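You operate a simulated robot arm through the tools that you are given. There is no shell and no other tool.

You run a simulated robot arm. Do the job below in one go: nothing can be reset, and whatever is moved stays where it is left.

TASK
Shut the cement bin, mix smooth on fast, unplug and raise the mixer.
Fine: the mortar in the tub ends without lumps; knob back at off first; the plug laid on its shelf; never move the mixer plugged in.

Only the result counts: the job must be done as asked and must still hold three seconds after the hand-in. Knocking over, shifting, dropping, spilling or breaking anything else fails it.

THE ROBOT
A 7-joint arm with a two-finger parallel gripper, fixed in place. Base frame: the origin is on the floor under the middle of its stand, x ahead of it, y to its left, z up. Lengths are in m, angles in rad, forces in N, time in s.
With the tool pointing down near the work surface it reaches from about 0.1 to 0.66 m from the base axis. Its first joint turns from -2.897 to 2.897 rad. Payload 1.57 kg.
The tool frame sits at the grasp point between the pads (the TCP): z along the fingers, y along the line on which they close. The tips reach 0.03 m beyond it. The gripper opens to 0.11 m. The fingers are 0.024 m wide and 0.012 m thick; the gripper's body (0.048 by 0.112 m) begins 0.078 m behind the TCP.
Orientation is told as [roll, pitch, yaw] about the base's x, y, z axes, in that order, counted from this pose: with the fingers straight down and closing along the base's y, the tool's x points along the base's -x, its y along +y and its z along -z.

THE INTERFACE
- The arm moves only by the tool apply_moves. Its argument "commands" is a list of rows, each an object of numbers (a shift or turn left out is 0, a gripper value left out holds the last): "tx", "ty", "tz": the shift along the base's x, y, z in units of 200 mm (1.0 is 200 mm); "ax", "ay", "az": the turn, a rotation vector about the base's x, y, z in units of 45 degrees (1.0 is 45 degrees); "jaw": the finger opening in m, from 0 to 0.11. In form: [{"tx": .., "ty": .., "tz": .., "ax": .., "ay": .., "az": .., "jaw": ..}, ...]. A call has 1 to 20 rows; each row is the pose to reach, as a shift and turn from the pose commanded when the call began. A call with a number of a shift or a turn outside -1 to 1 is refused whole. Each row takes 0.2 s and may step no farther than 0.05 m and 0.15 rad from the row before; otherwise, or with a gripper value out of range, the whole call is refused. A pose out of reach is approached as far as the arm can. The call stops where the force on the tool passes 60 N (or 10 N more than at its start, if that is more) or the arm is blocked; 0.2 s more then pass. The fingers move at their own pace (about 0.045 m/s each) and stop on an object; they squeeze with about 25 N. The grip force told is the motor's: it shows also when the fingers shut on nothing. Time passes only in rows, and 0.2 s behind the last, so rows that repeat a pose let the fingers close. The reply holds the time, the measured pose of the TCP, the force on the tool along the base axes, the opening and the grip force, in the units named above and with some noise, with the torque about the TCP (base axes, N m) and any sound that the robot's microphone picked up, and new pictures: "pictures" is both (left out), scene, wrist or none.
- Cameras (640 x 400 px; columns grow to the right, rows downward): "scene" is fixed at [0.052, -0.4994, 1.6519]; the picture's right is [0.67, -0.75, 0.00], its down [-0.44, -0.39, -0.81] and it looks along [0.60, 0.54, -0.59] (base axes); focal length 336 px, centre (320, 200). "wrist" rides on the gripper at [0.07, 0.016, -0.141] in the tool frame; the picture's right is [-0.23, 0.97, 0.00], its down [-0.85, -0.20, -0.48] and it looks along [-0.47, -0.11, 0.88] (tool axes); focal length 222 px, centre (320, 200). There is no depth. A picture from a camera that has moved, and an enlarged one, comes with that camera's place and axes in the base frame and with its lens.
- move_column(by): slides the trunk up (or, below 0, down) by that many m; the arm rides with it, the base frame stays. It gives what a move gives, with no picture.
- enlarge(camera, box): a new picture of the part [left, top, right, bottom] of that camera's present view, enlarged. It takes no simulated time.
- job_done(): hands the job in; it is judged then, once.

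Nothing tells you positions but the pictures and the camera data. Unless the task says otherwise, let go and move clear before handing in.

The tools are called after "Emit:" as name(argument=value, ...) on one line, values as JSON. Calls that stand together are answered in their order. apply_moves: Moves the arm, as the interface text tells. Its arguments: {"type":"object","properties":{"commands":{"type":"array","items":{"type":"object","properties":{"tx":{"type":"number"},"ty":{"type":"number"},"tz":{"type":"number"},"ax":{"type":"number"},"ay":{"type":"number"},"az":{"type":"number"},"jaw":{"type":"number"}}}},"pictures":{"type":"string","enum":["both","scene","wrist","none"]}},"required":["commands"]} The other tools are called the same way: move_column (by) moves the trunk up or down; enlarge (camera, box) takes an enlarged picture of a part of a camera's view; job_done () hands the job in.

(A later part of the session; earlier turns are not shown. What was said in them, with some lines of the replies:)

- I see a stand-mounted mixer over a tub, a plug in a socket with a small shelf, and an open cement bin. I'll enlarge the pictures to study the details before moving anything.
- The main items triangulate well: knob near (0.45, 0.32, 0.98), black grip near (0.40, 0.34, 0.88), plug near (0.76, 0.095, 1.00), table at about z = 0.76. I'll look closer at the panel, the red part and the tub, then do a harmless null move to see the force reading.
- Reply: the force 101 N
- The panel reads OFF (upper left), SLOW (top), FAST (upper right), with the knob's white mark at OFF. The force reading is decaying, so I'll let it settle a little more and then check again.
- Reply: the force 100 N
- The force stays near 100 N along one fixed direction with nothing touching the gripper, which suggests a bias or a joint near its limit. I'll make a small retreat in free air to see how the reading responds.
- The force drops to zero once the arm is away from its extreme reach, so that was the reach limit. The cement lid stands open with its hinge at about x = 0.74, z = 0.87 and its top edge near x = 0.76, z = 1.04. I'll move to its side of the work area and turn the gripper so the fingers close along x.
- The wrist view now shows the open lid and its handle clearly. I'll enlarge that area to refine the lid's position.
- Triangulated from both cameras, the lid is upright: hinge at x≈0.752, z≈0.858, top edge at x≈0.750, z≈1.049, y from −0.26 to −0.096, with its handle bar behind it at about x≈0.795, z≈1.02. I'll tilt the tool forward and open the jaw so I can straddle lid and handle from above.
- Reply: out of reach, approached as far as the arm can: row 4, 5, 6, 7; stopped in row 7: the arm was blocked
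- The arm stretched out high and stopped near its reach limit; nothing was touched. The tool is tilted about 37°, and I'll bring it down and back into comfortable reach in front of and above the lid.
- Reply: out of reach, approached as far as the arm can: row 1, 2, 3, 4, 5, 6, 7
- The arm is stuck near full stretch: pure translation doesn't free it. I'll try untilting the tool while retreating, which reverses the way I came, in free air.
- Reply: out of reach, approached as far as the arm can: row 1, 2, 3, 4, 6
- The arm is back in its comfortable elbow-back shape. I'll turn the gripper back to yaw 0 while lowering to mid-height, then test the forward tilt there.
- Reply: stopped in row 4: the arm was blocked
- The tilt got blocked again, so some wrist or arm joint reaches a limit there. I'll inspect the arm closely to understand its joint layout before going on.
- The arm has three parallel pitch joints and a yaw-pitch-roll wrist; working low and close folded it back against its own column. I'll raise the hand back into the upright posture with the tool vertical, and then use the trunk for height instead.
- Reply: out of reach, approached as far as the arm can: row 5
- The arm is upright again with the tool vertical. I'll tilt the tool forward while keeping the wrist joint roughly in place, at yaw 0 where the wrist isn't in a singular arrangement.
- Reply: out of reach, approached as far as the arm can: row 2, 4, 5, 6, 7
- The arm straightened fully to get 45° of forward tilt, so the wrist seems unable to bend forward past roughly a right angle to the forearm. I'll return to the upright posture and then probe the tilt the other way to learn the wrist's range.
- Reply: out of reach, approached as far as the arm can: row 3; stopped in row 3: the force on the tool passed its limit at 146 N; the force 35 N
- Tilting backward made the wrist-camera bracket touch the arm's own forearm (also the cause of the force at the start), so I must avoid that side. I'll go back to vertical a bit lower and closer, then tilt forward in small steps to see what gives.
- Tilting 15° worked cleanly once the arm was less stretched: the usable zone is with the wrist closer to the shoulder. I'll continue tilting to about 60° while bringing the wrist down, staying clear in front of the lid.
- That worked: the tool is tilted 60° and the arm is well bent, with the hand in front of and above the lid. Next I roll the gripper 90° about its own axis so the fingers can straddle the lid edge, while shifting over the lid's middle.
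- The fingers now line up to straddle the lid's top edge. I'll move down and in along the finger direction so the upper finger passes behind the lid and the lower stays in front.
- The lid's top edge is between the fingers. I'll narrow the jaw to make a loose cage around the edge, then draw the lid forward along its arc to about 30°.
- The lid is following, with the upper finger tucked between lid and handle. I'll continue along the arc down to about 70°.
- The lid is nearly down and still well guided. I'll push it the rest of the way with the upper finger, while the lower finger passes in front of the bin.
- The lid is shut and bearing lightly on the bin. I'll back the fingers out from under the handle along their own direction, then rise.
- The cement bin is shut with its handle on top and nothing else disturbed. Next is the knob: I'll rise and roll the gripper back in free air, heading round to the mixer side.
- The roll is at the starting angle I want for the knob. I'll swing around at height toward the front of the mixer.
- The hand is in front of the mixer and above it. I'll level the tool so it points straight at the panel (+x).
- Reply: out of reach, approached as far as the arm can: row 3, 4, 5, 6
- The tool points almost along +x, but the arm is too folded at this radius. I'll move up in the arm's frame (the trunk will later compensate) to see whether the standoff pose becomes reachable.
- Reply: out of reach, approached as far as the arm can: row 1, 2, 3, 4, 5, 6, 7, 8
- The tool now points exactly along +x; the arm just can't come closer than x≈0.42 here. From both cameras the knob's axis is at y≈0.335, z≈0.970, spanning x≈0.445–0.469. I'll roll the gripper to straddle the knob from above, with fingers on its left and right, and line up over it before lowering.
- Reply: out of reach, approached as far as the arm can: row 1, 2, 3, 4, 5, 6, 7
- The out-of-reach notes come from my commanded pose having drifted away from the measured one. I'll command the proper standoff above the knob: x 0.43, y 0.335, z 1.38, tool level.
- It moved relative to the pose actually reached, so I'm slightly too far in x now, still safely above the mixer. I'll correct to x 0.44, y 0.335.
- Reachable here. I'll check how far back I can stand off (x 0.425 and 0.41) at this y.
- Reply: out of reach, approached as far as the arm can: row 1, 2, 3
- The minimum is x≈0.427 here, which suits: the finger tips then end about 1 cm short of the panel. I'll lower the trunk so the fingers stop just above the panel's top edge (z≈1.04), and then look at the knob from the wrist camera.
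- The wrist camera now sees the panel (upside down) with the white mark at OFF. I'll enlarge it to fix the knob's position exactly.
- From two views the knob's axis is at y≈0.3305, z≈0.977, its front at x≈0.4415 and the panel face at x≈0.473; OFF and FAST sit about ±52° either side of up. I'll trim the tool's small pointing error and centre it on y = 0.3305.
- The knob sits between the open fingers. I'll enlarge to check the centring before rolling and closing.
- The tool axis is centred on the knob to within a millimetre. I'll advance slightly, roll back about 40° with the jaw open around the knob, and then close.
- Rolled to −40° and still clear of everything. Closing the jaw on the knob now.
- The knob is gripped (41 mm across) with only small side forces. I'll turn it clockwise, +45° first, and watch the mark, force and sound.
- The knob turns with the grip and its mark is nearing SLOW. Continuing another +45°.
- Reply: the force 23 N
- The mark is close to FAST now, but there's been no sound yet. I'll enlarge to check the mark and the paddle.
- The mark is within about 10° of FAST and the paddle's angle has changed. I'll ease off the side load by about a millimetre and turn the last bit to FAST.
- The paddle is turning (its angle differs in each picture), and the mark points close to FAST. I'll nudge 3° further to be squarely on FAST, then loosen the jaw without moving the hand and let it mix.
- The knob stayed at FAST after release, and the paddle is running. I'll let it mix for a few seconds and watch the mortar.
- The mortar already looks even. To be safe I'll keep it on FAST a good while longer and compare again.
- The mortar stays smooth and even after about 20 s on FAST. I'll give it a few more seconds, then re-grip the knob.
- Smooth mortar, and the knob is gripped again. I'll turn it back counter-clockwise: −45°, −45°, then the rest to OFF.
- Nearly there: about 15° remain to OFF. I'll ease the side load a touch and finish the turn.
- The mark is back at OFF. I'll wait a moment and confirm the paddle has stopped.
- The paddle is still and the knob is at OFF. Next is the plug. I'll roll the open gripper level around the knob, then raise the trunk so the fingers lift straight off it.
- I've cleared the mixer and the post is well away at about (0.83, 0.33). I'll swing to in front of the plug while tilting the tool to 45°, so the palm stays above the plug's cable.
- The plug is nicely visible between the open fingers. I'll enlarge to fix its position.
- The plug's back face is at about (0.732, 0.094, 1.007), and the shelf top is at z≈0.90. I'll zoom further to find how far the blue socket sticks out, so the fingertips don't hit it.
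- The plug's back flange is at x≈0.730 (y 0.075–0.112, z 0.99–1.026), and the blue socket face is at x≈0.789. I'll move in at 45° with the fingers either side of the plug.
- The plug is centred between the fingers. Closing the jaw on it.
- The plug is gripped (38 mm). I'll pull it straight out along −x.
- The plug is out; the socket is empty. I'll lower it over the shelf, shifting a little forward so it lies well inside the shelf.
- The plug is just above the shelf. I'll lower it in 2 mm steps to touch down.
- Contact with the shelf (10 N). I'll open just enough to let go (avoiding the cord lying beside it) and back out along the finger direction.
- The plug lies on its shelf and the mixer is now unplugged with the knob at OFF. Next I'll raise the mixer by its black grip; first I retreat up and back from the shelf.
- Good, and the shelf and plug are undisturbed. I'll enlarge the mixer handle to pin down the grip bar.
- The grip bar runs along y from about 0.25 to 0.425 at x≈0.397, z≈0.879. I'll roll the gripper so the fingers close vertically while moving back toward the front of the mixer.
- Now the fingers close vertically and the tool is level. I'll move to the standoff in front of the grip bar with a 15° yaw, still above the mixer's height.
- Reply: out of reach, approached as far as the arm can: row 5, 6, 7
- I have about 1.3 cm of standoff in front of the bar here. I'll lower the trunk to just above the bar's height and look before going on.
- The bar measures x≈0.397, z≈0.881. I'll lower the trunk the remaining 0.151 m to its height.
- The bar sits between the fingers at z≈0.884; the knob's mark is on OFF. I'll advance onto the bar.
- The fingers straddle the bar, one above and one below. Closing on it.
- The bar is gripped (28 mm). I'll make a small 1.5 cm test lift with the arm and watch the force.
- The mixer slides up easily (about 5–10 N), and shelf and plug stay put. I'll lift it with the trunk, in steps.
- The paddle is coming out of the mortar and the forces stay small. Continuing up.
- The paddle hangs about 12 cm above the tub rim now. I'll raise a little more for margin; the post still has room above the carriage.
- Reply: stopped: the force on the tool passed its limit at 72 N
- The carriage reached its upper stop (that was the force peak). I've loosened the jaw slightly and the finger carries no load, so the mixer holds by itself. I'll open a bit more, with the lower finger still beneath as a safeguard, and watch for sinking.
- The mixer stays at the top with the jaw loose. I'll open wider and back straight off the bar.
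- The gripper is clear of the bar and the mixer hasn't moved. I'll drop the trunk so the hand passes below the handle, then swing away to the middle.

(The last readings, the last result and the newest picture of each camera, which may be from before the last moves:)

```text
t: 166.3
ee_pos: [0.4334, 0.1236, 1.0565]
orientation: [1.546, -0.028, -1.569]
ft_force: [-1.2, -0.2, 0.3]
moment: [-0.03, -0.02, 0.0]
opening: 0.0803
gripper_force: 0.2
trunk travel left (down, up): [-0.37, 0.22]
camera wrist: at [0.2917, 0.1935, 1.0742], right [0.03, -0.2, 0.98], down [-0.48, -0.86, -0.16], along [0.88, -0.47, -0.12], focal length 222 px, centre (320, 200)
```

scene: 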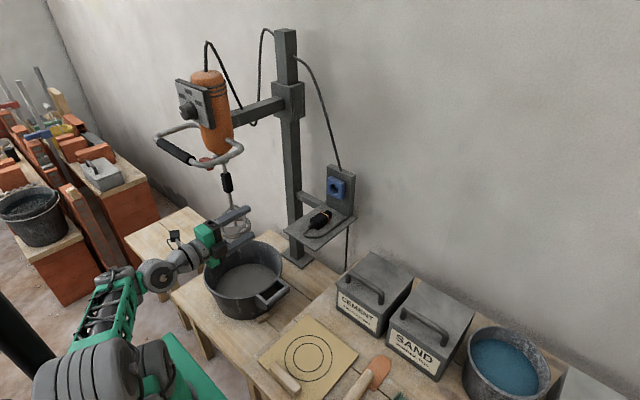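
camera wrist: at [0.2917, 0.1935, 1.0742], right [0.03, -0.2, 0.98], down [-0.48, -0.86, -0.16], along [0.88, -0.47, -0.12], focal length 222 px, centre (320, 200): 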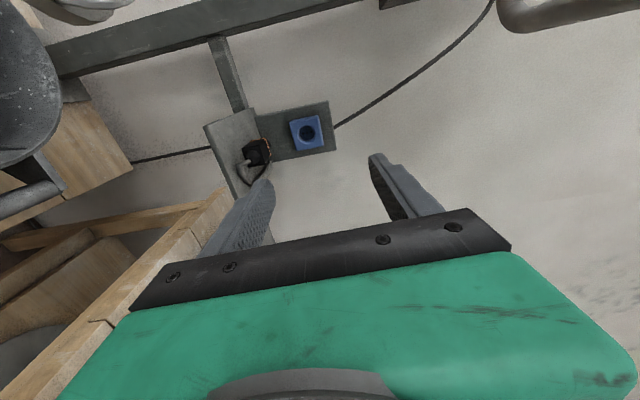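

The hand is clear. I'll shift a bit further aside for an unobstructed check of the final state.

Emit:
apply_moves(commands=[{"ty": -0.15}, {"ty": -0.3}, {"ty": -0.45}, {"ty": -0.6}, {"ty": -0.6}, {"ty": -0.6}, {"ty": -0.6}, {"ty": -0.6}, {"ty": -0.6}, {"ty": -0.6}], pictures="both")

Emit:
enlarge(camera="scene", box=[140, 20, 340, 320])

Emit:
enlarge(camera="scene", box=[200, 225, 300, 325])

Emit:
enlarge(camera="scene", box=[280, 160, 470, 400])

Emit:
enlarge(camera="scene", box=[150, 60, 250, 170])

```text
t: 167.3
ee_pos: [0.4072, 0.1639, 1.0441]
orientation: [1.515, -0.025, -1.15]
ft_force: [-0.5, 1.4, -0.3]
moment: [-0.02, -0.03, -0.03]
opening: 0.0798
gripper_force: 0.0
out of reach, approached as far as the arm can: row 4
trunk travel left (down, up): [-0.37, 0.22]
stopped in row 4: the arm was blocked; the commanded pose is now the measured one
camera wrist: at [0.2502, 0.1702, 1.0672], right [0.13, -0.16, 0.98], down [-0.1, -0.98, -0.15], along [0.99, -0.07, -0.15], focal length 222 px, centre (320, 200)
```

scene: 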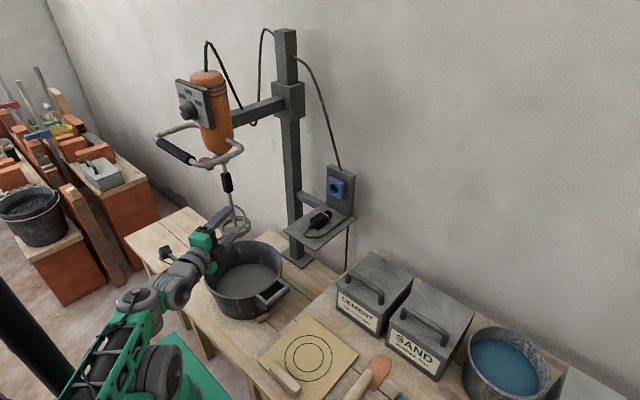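
wrist: 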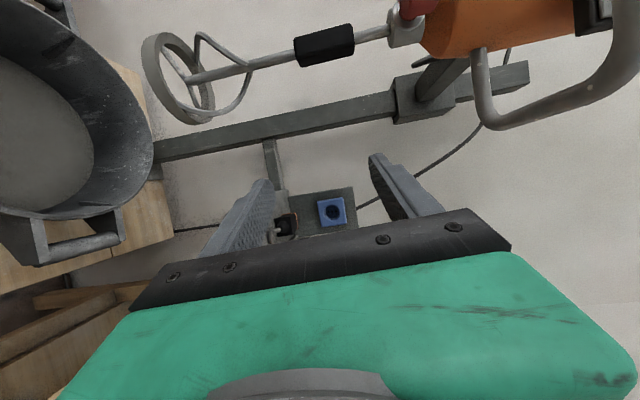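

```text
1.33 times, centred on (240, 170) of scene
camera zoom: at [0.052, -0.4994, 1.6519], right [0.67, -0.75, 0.0], down [-0.44, -0.39, -0.81], along [0.6, 0.54, -0.59], focal length 449 px, centre (427, 240)
```

zoom: 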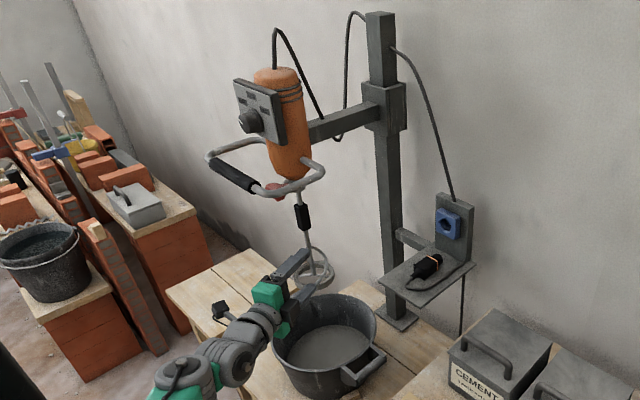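

```text
4.00 times, centred on (250, 275) of scene
camera zoom: at [0.052, -0.4994, 1.6519], right [0.67, -0.75, 0.0], down [-0.44, -0.39, -0.81], along [0.6, 0.54, -0.59], focal length 1346 px, centre (600, -100)
```

zoom: 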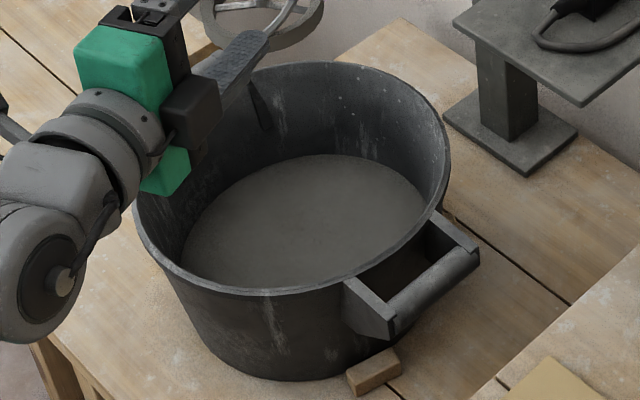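

```text
1.67 times, centred on (375, 280) of scene
camera zoom: at [0.052, -0.4994, 1.6519], right [0.67, -0.75, 0.0], down [-0.44, -0.39, -0.81], along [0.6, 0.54, -0.59], focal length 561 px, centre (228, 67)
```

zoom: 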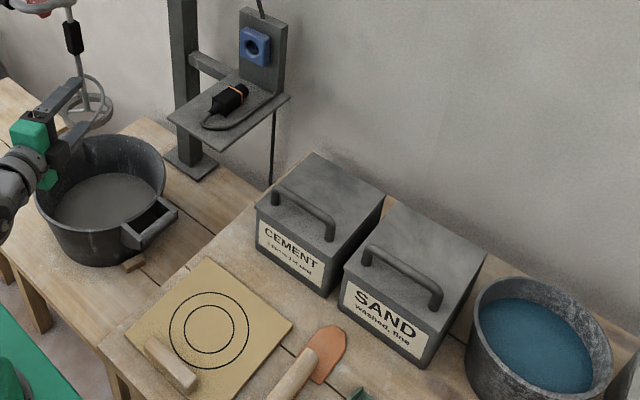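

```text
3.64 times, centred on (200, 115) of scene
camera zoom: at [0.052, -0.4994, 1.6519], right [0.67, -0.75, 0.0], down [-0.44, -0.39, -0.81], along [0.6, 0.54, -0.59], focal length 1224 px, centre (756, 509)
```

zoom: 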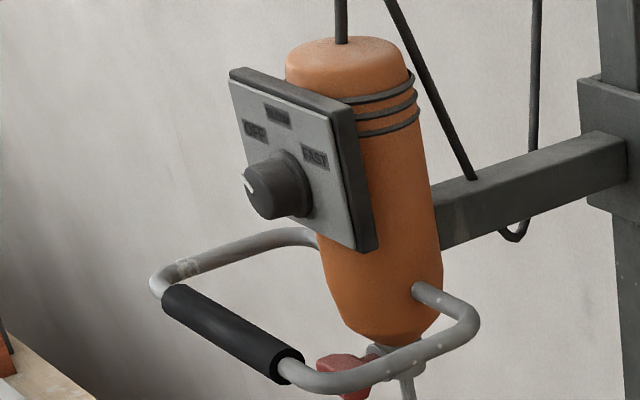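

Everything looks as wanted. The arm got folded against itself on that last sidestep, so I'll ease it out to a more open pose, away from the mixer and shelf.

Emit:
apply_moves(commands=[{"tx": 0.1, "ty": -0.06, "az": -0.08}, {"tx": 0.2, "ty": -0.14, "az": -0.16}, {"tx": 0.3, "ty": -0.24, "az": -0.24}, {"tx": 0.4, "ty": -0.34, "az": -0.32}, {"tx": 0.46, "ty": -0.46, "az": -0.4}, {"tx": 0.48, "ty": -0.58, "az": -0.48}, {"tx": 0.48, "ty": -0.68, "az": -0.52}, {"tx": 0.48, "ty": -0.68, "az": -0.52}], pictures="both")

```text
t: 168.1
ee_pos: [0.4178, 0.1998, 1.0574]
orientation: [1.535, -0.033, -1.131]
ft_force: [0.5, -0.6, -0.1]
moment: [-0.01, 0.02, -0.03]
opening: 0.0802
gripper_force: 0.1
trunk travel left (down, up): [-0.37, 0.22]
stopped in row 3: the arm was blocked; the commanded pose is now the measured one
camera wrist: at [0.2601, 0.2042, 1.0772], right [0.11, -0.16, 0.98], down [-0.07, -0.99, -0.15], along [0.99, -0.05, -0.12], focal length 222 px, centre (320, 200)
```

scene: 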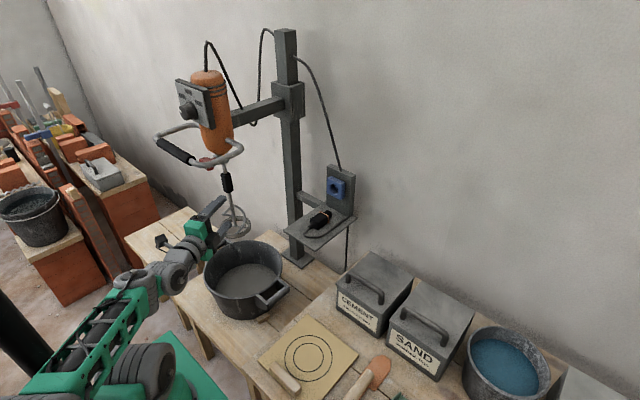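
wrist: 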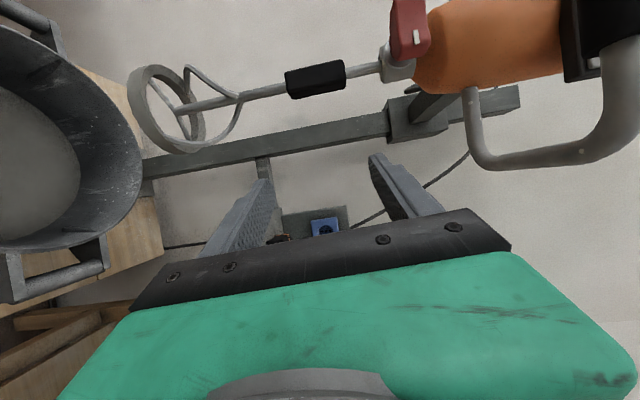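

The arm is folded low near its own base, which blocks sideways motion; the hand is still about 10 cm clear of the handle and paddle. I'll look closely at what the arm is near before any further move.

Emit:
enlarge(camera="scene", box=[0, 200, 260, 400])

Emit:
enlarge(camera="scene", box=[130, 130, 290, 310])

```text
2.00 times, centred on (130, 300) of scene
camera zoom: at [0.052, -0.4994, 1.6519], right [0.67, -0.75, 0.0], down [-0.44, -0.39, -0.81], along [0.6, 0.54, -0.59], focal length 673 px, centre (700, 0)
```

zoom: 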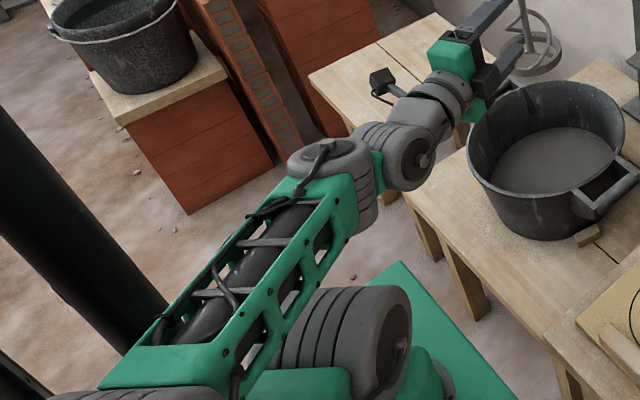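

```text
2.22 times, centred on (210, 220) of scene
camera zoom: at [0.052, -0.4994, 1.6519], right [0.67, -0.75, 0.0], down [-0.44, -0.39, -0.81], along [0.6, 0.54, -0.59], focal length 748 px, centre (564, 156)
```

zoom: 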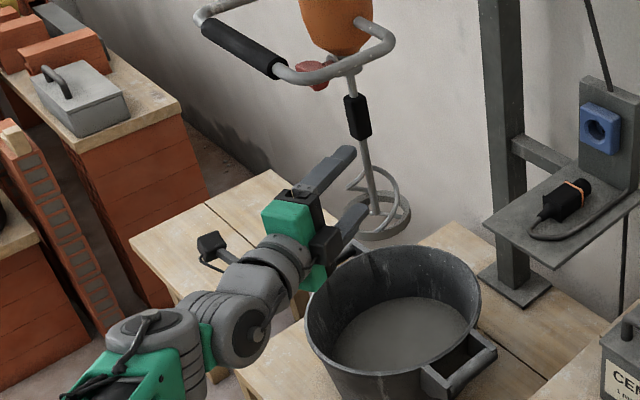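

Only the arm's own links are near each other; the hand touches nothing. I'll hold still for a few seconds and confirm that nothing drifts before handing in.

Emit:
apply_moves(commands=[{"tx": 0}, {"tx": 0}, {"tx": 0}, {"tx": 0}, {"tx": 0}, {"tx": 0}, {"tx": 0}, {"tx": 0}, {"tx": 0}, {"tx": 0}, {"tx": 0}, {"tx": 0}, {"tx": 0}, {"tx": 0}, {"tx": 0}], pictures="both")

Emit:
enlarge(camera="scene", box=[140, 60, 360, 320])

Emit:
enlarge(camera="scene", box=[320, 230, 460, 350])

```text
t: 171.3
ee_pos: [0.4203, 0.2015, 1.0522]
orientation: [1.518, -0.04, -1.131]
ft_force: [0.4, -0.3, 0.3]
moment: [0.0, 0.05, 0.01]
opening: 0.0796
gripper_force: 0.1
trunk travel left (down, up): [-0.37, 0.22]
camera wrist: at [0.2629, 0.2048, 1.0738], right [0.13, -0.15, 0.98], down [-0.08, -0.99, -0.14], along [0.99, -0.06, -0.14], focal length 222 px, centre (320, 200)
```

scene: 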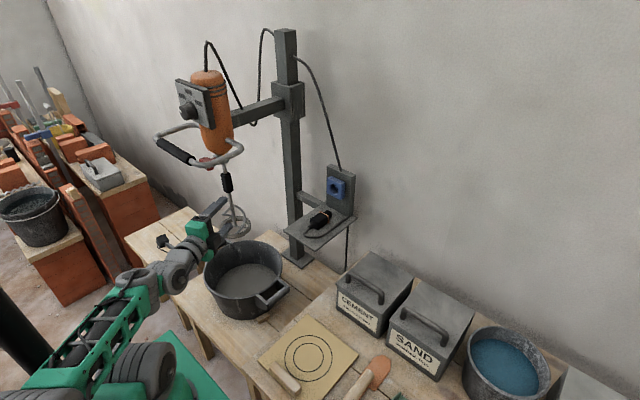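
wrist: 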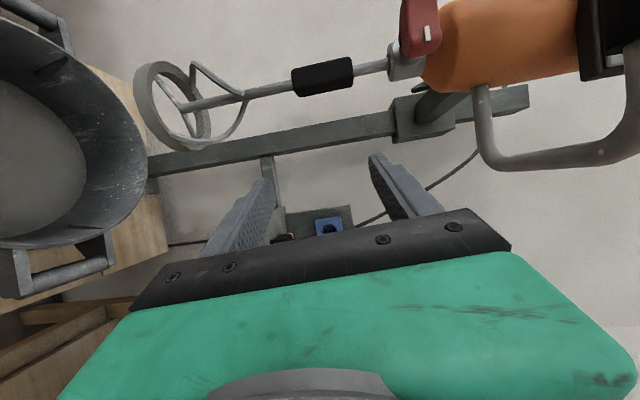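

```text
1.54 times, centred on (250, 190) of scene
camera zoom: at [0.052, -0.4994, 1.6519], right [0.67, -0.75, 0.0], down [-0.44, -0.39, -0.81], along [0.6, 0.54, -0.59], focal length 518 px, centre (428, 215)
```

zoom: 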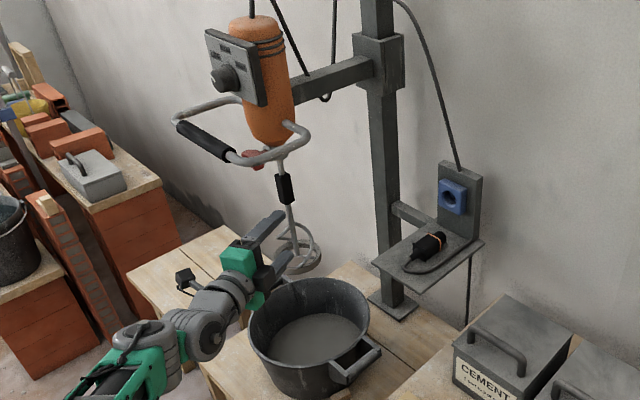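

```text
3.33 times, centred on (390, 290) of scene
camera zoom: at [0.052, -0.4994, 1.6519], right [0.67, -0.75, 0.0], down [-0.44, -0.39, -0.81], along [0.6, 0.54, -0.59], focal length 1122 px, centre (87, -100)
```

zoom: 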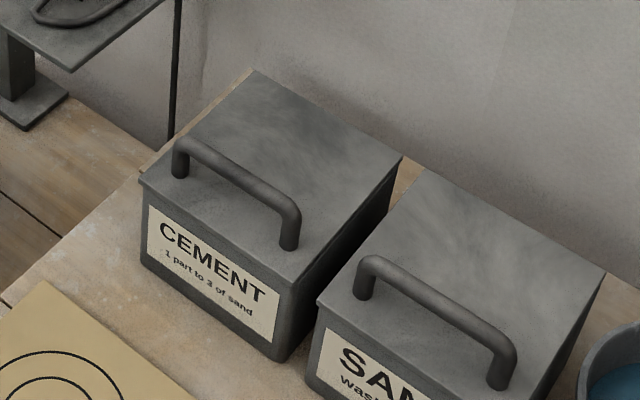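

Everything is steady. The cement bin is shut, the mortar is smooth, the knob is at OFF and the plug lies on its shelf. The mixer is at the top of its post with the paddle clear of the tub, and the hand is open and clear. I'm handing the job in.

Emit:
job_done()

```text
The job is handed in.
```

I finished the whole job and handed it in. Everything looked right and held still when I checked just before, but I haven't been told the verdict.

- **Cement bin:** the lid is shut, with no gap visible.
- **Mixing:** the mixer ran on FAST for about 30 seconds. The mortar surface looked smooth from about five seconds in. I could only judge it from the pictures.
- **Knob:** I turned it back to OFF before unplugging and confirmed the paddle had stopped.
- **Plug:** I pulled it out before lifting the mixer. It is lying on its shelf.
- **Mixer:** I slid it up the post until it reached its upper stop, so the paddle is well clear of the tub. It stayed there after I let go.

- **Force peak:** reaching that upper stop briefly put 72 N on the gripper. I saw no damage.
- **Arm left folded:** after letting go, the arm folded up against itself and wouldn't move further aside. The open hand is about 10 cm from the handle and paddle, touching nothing.
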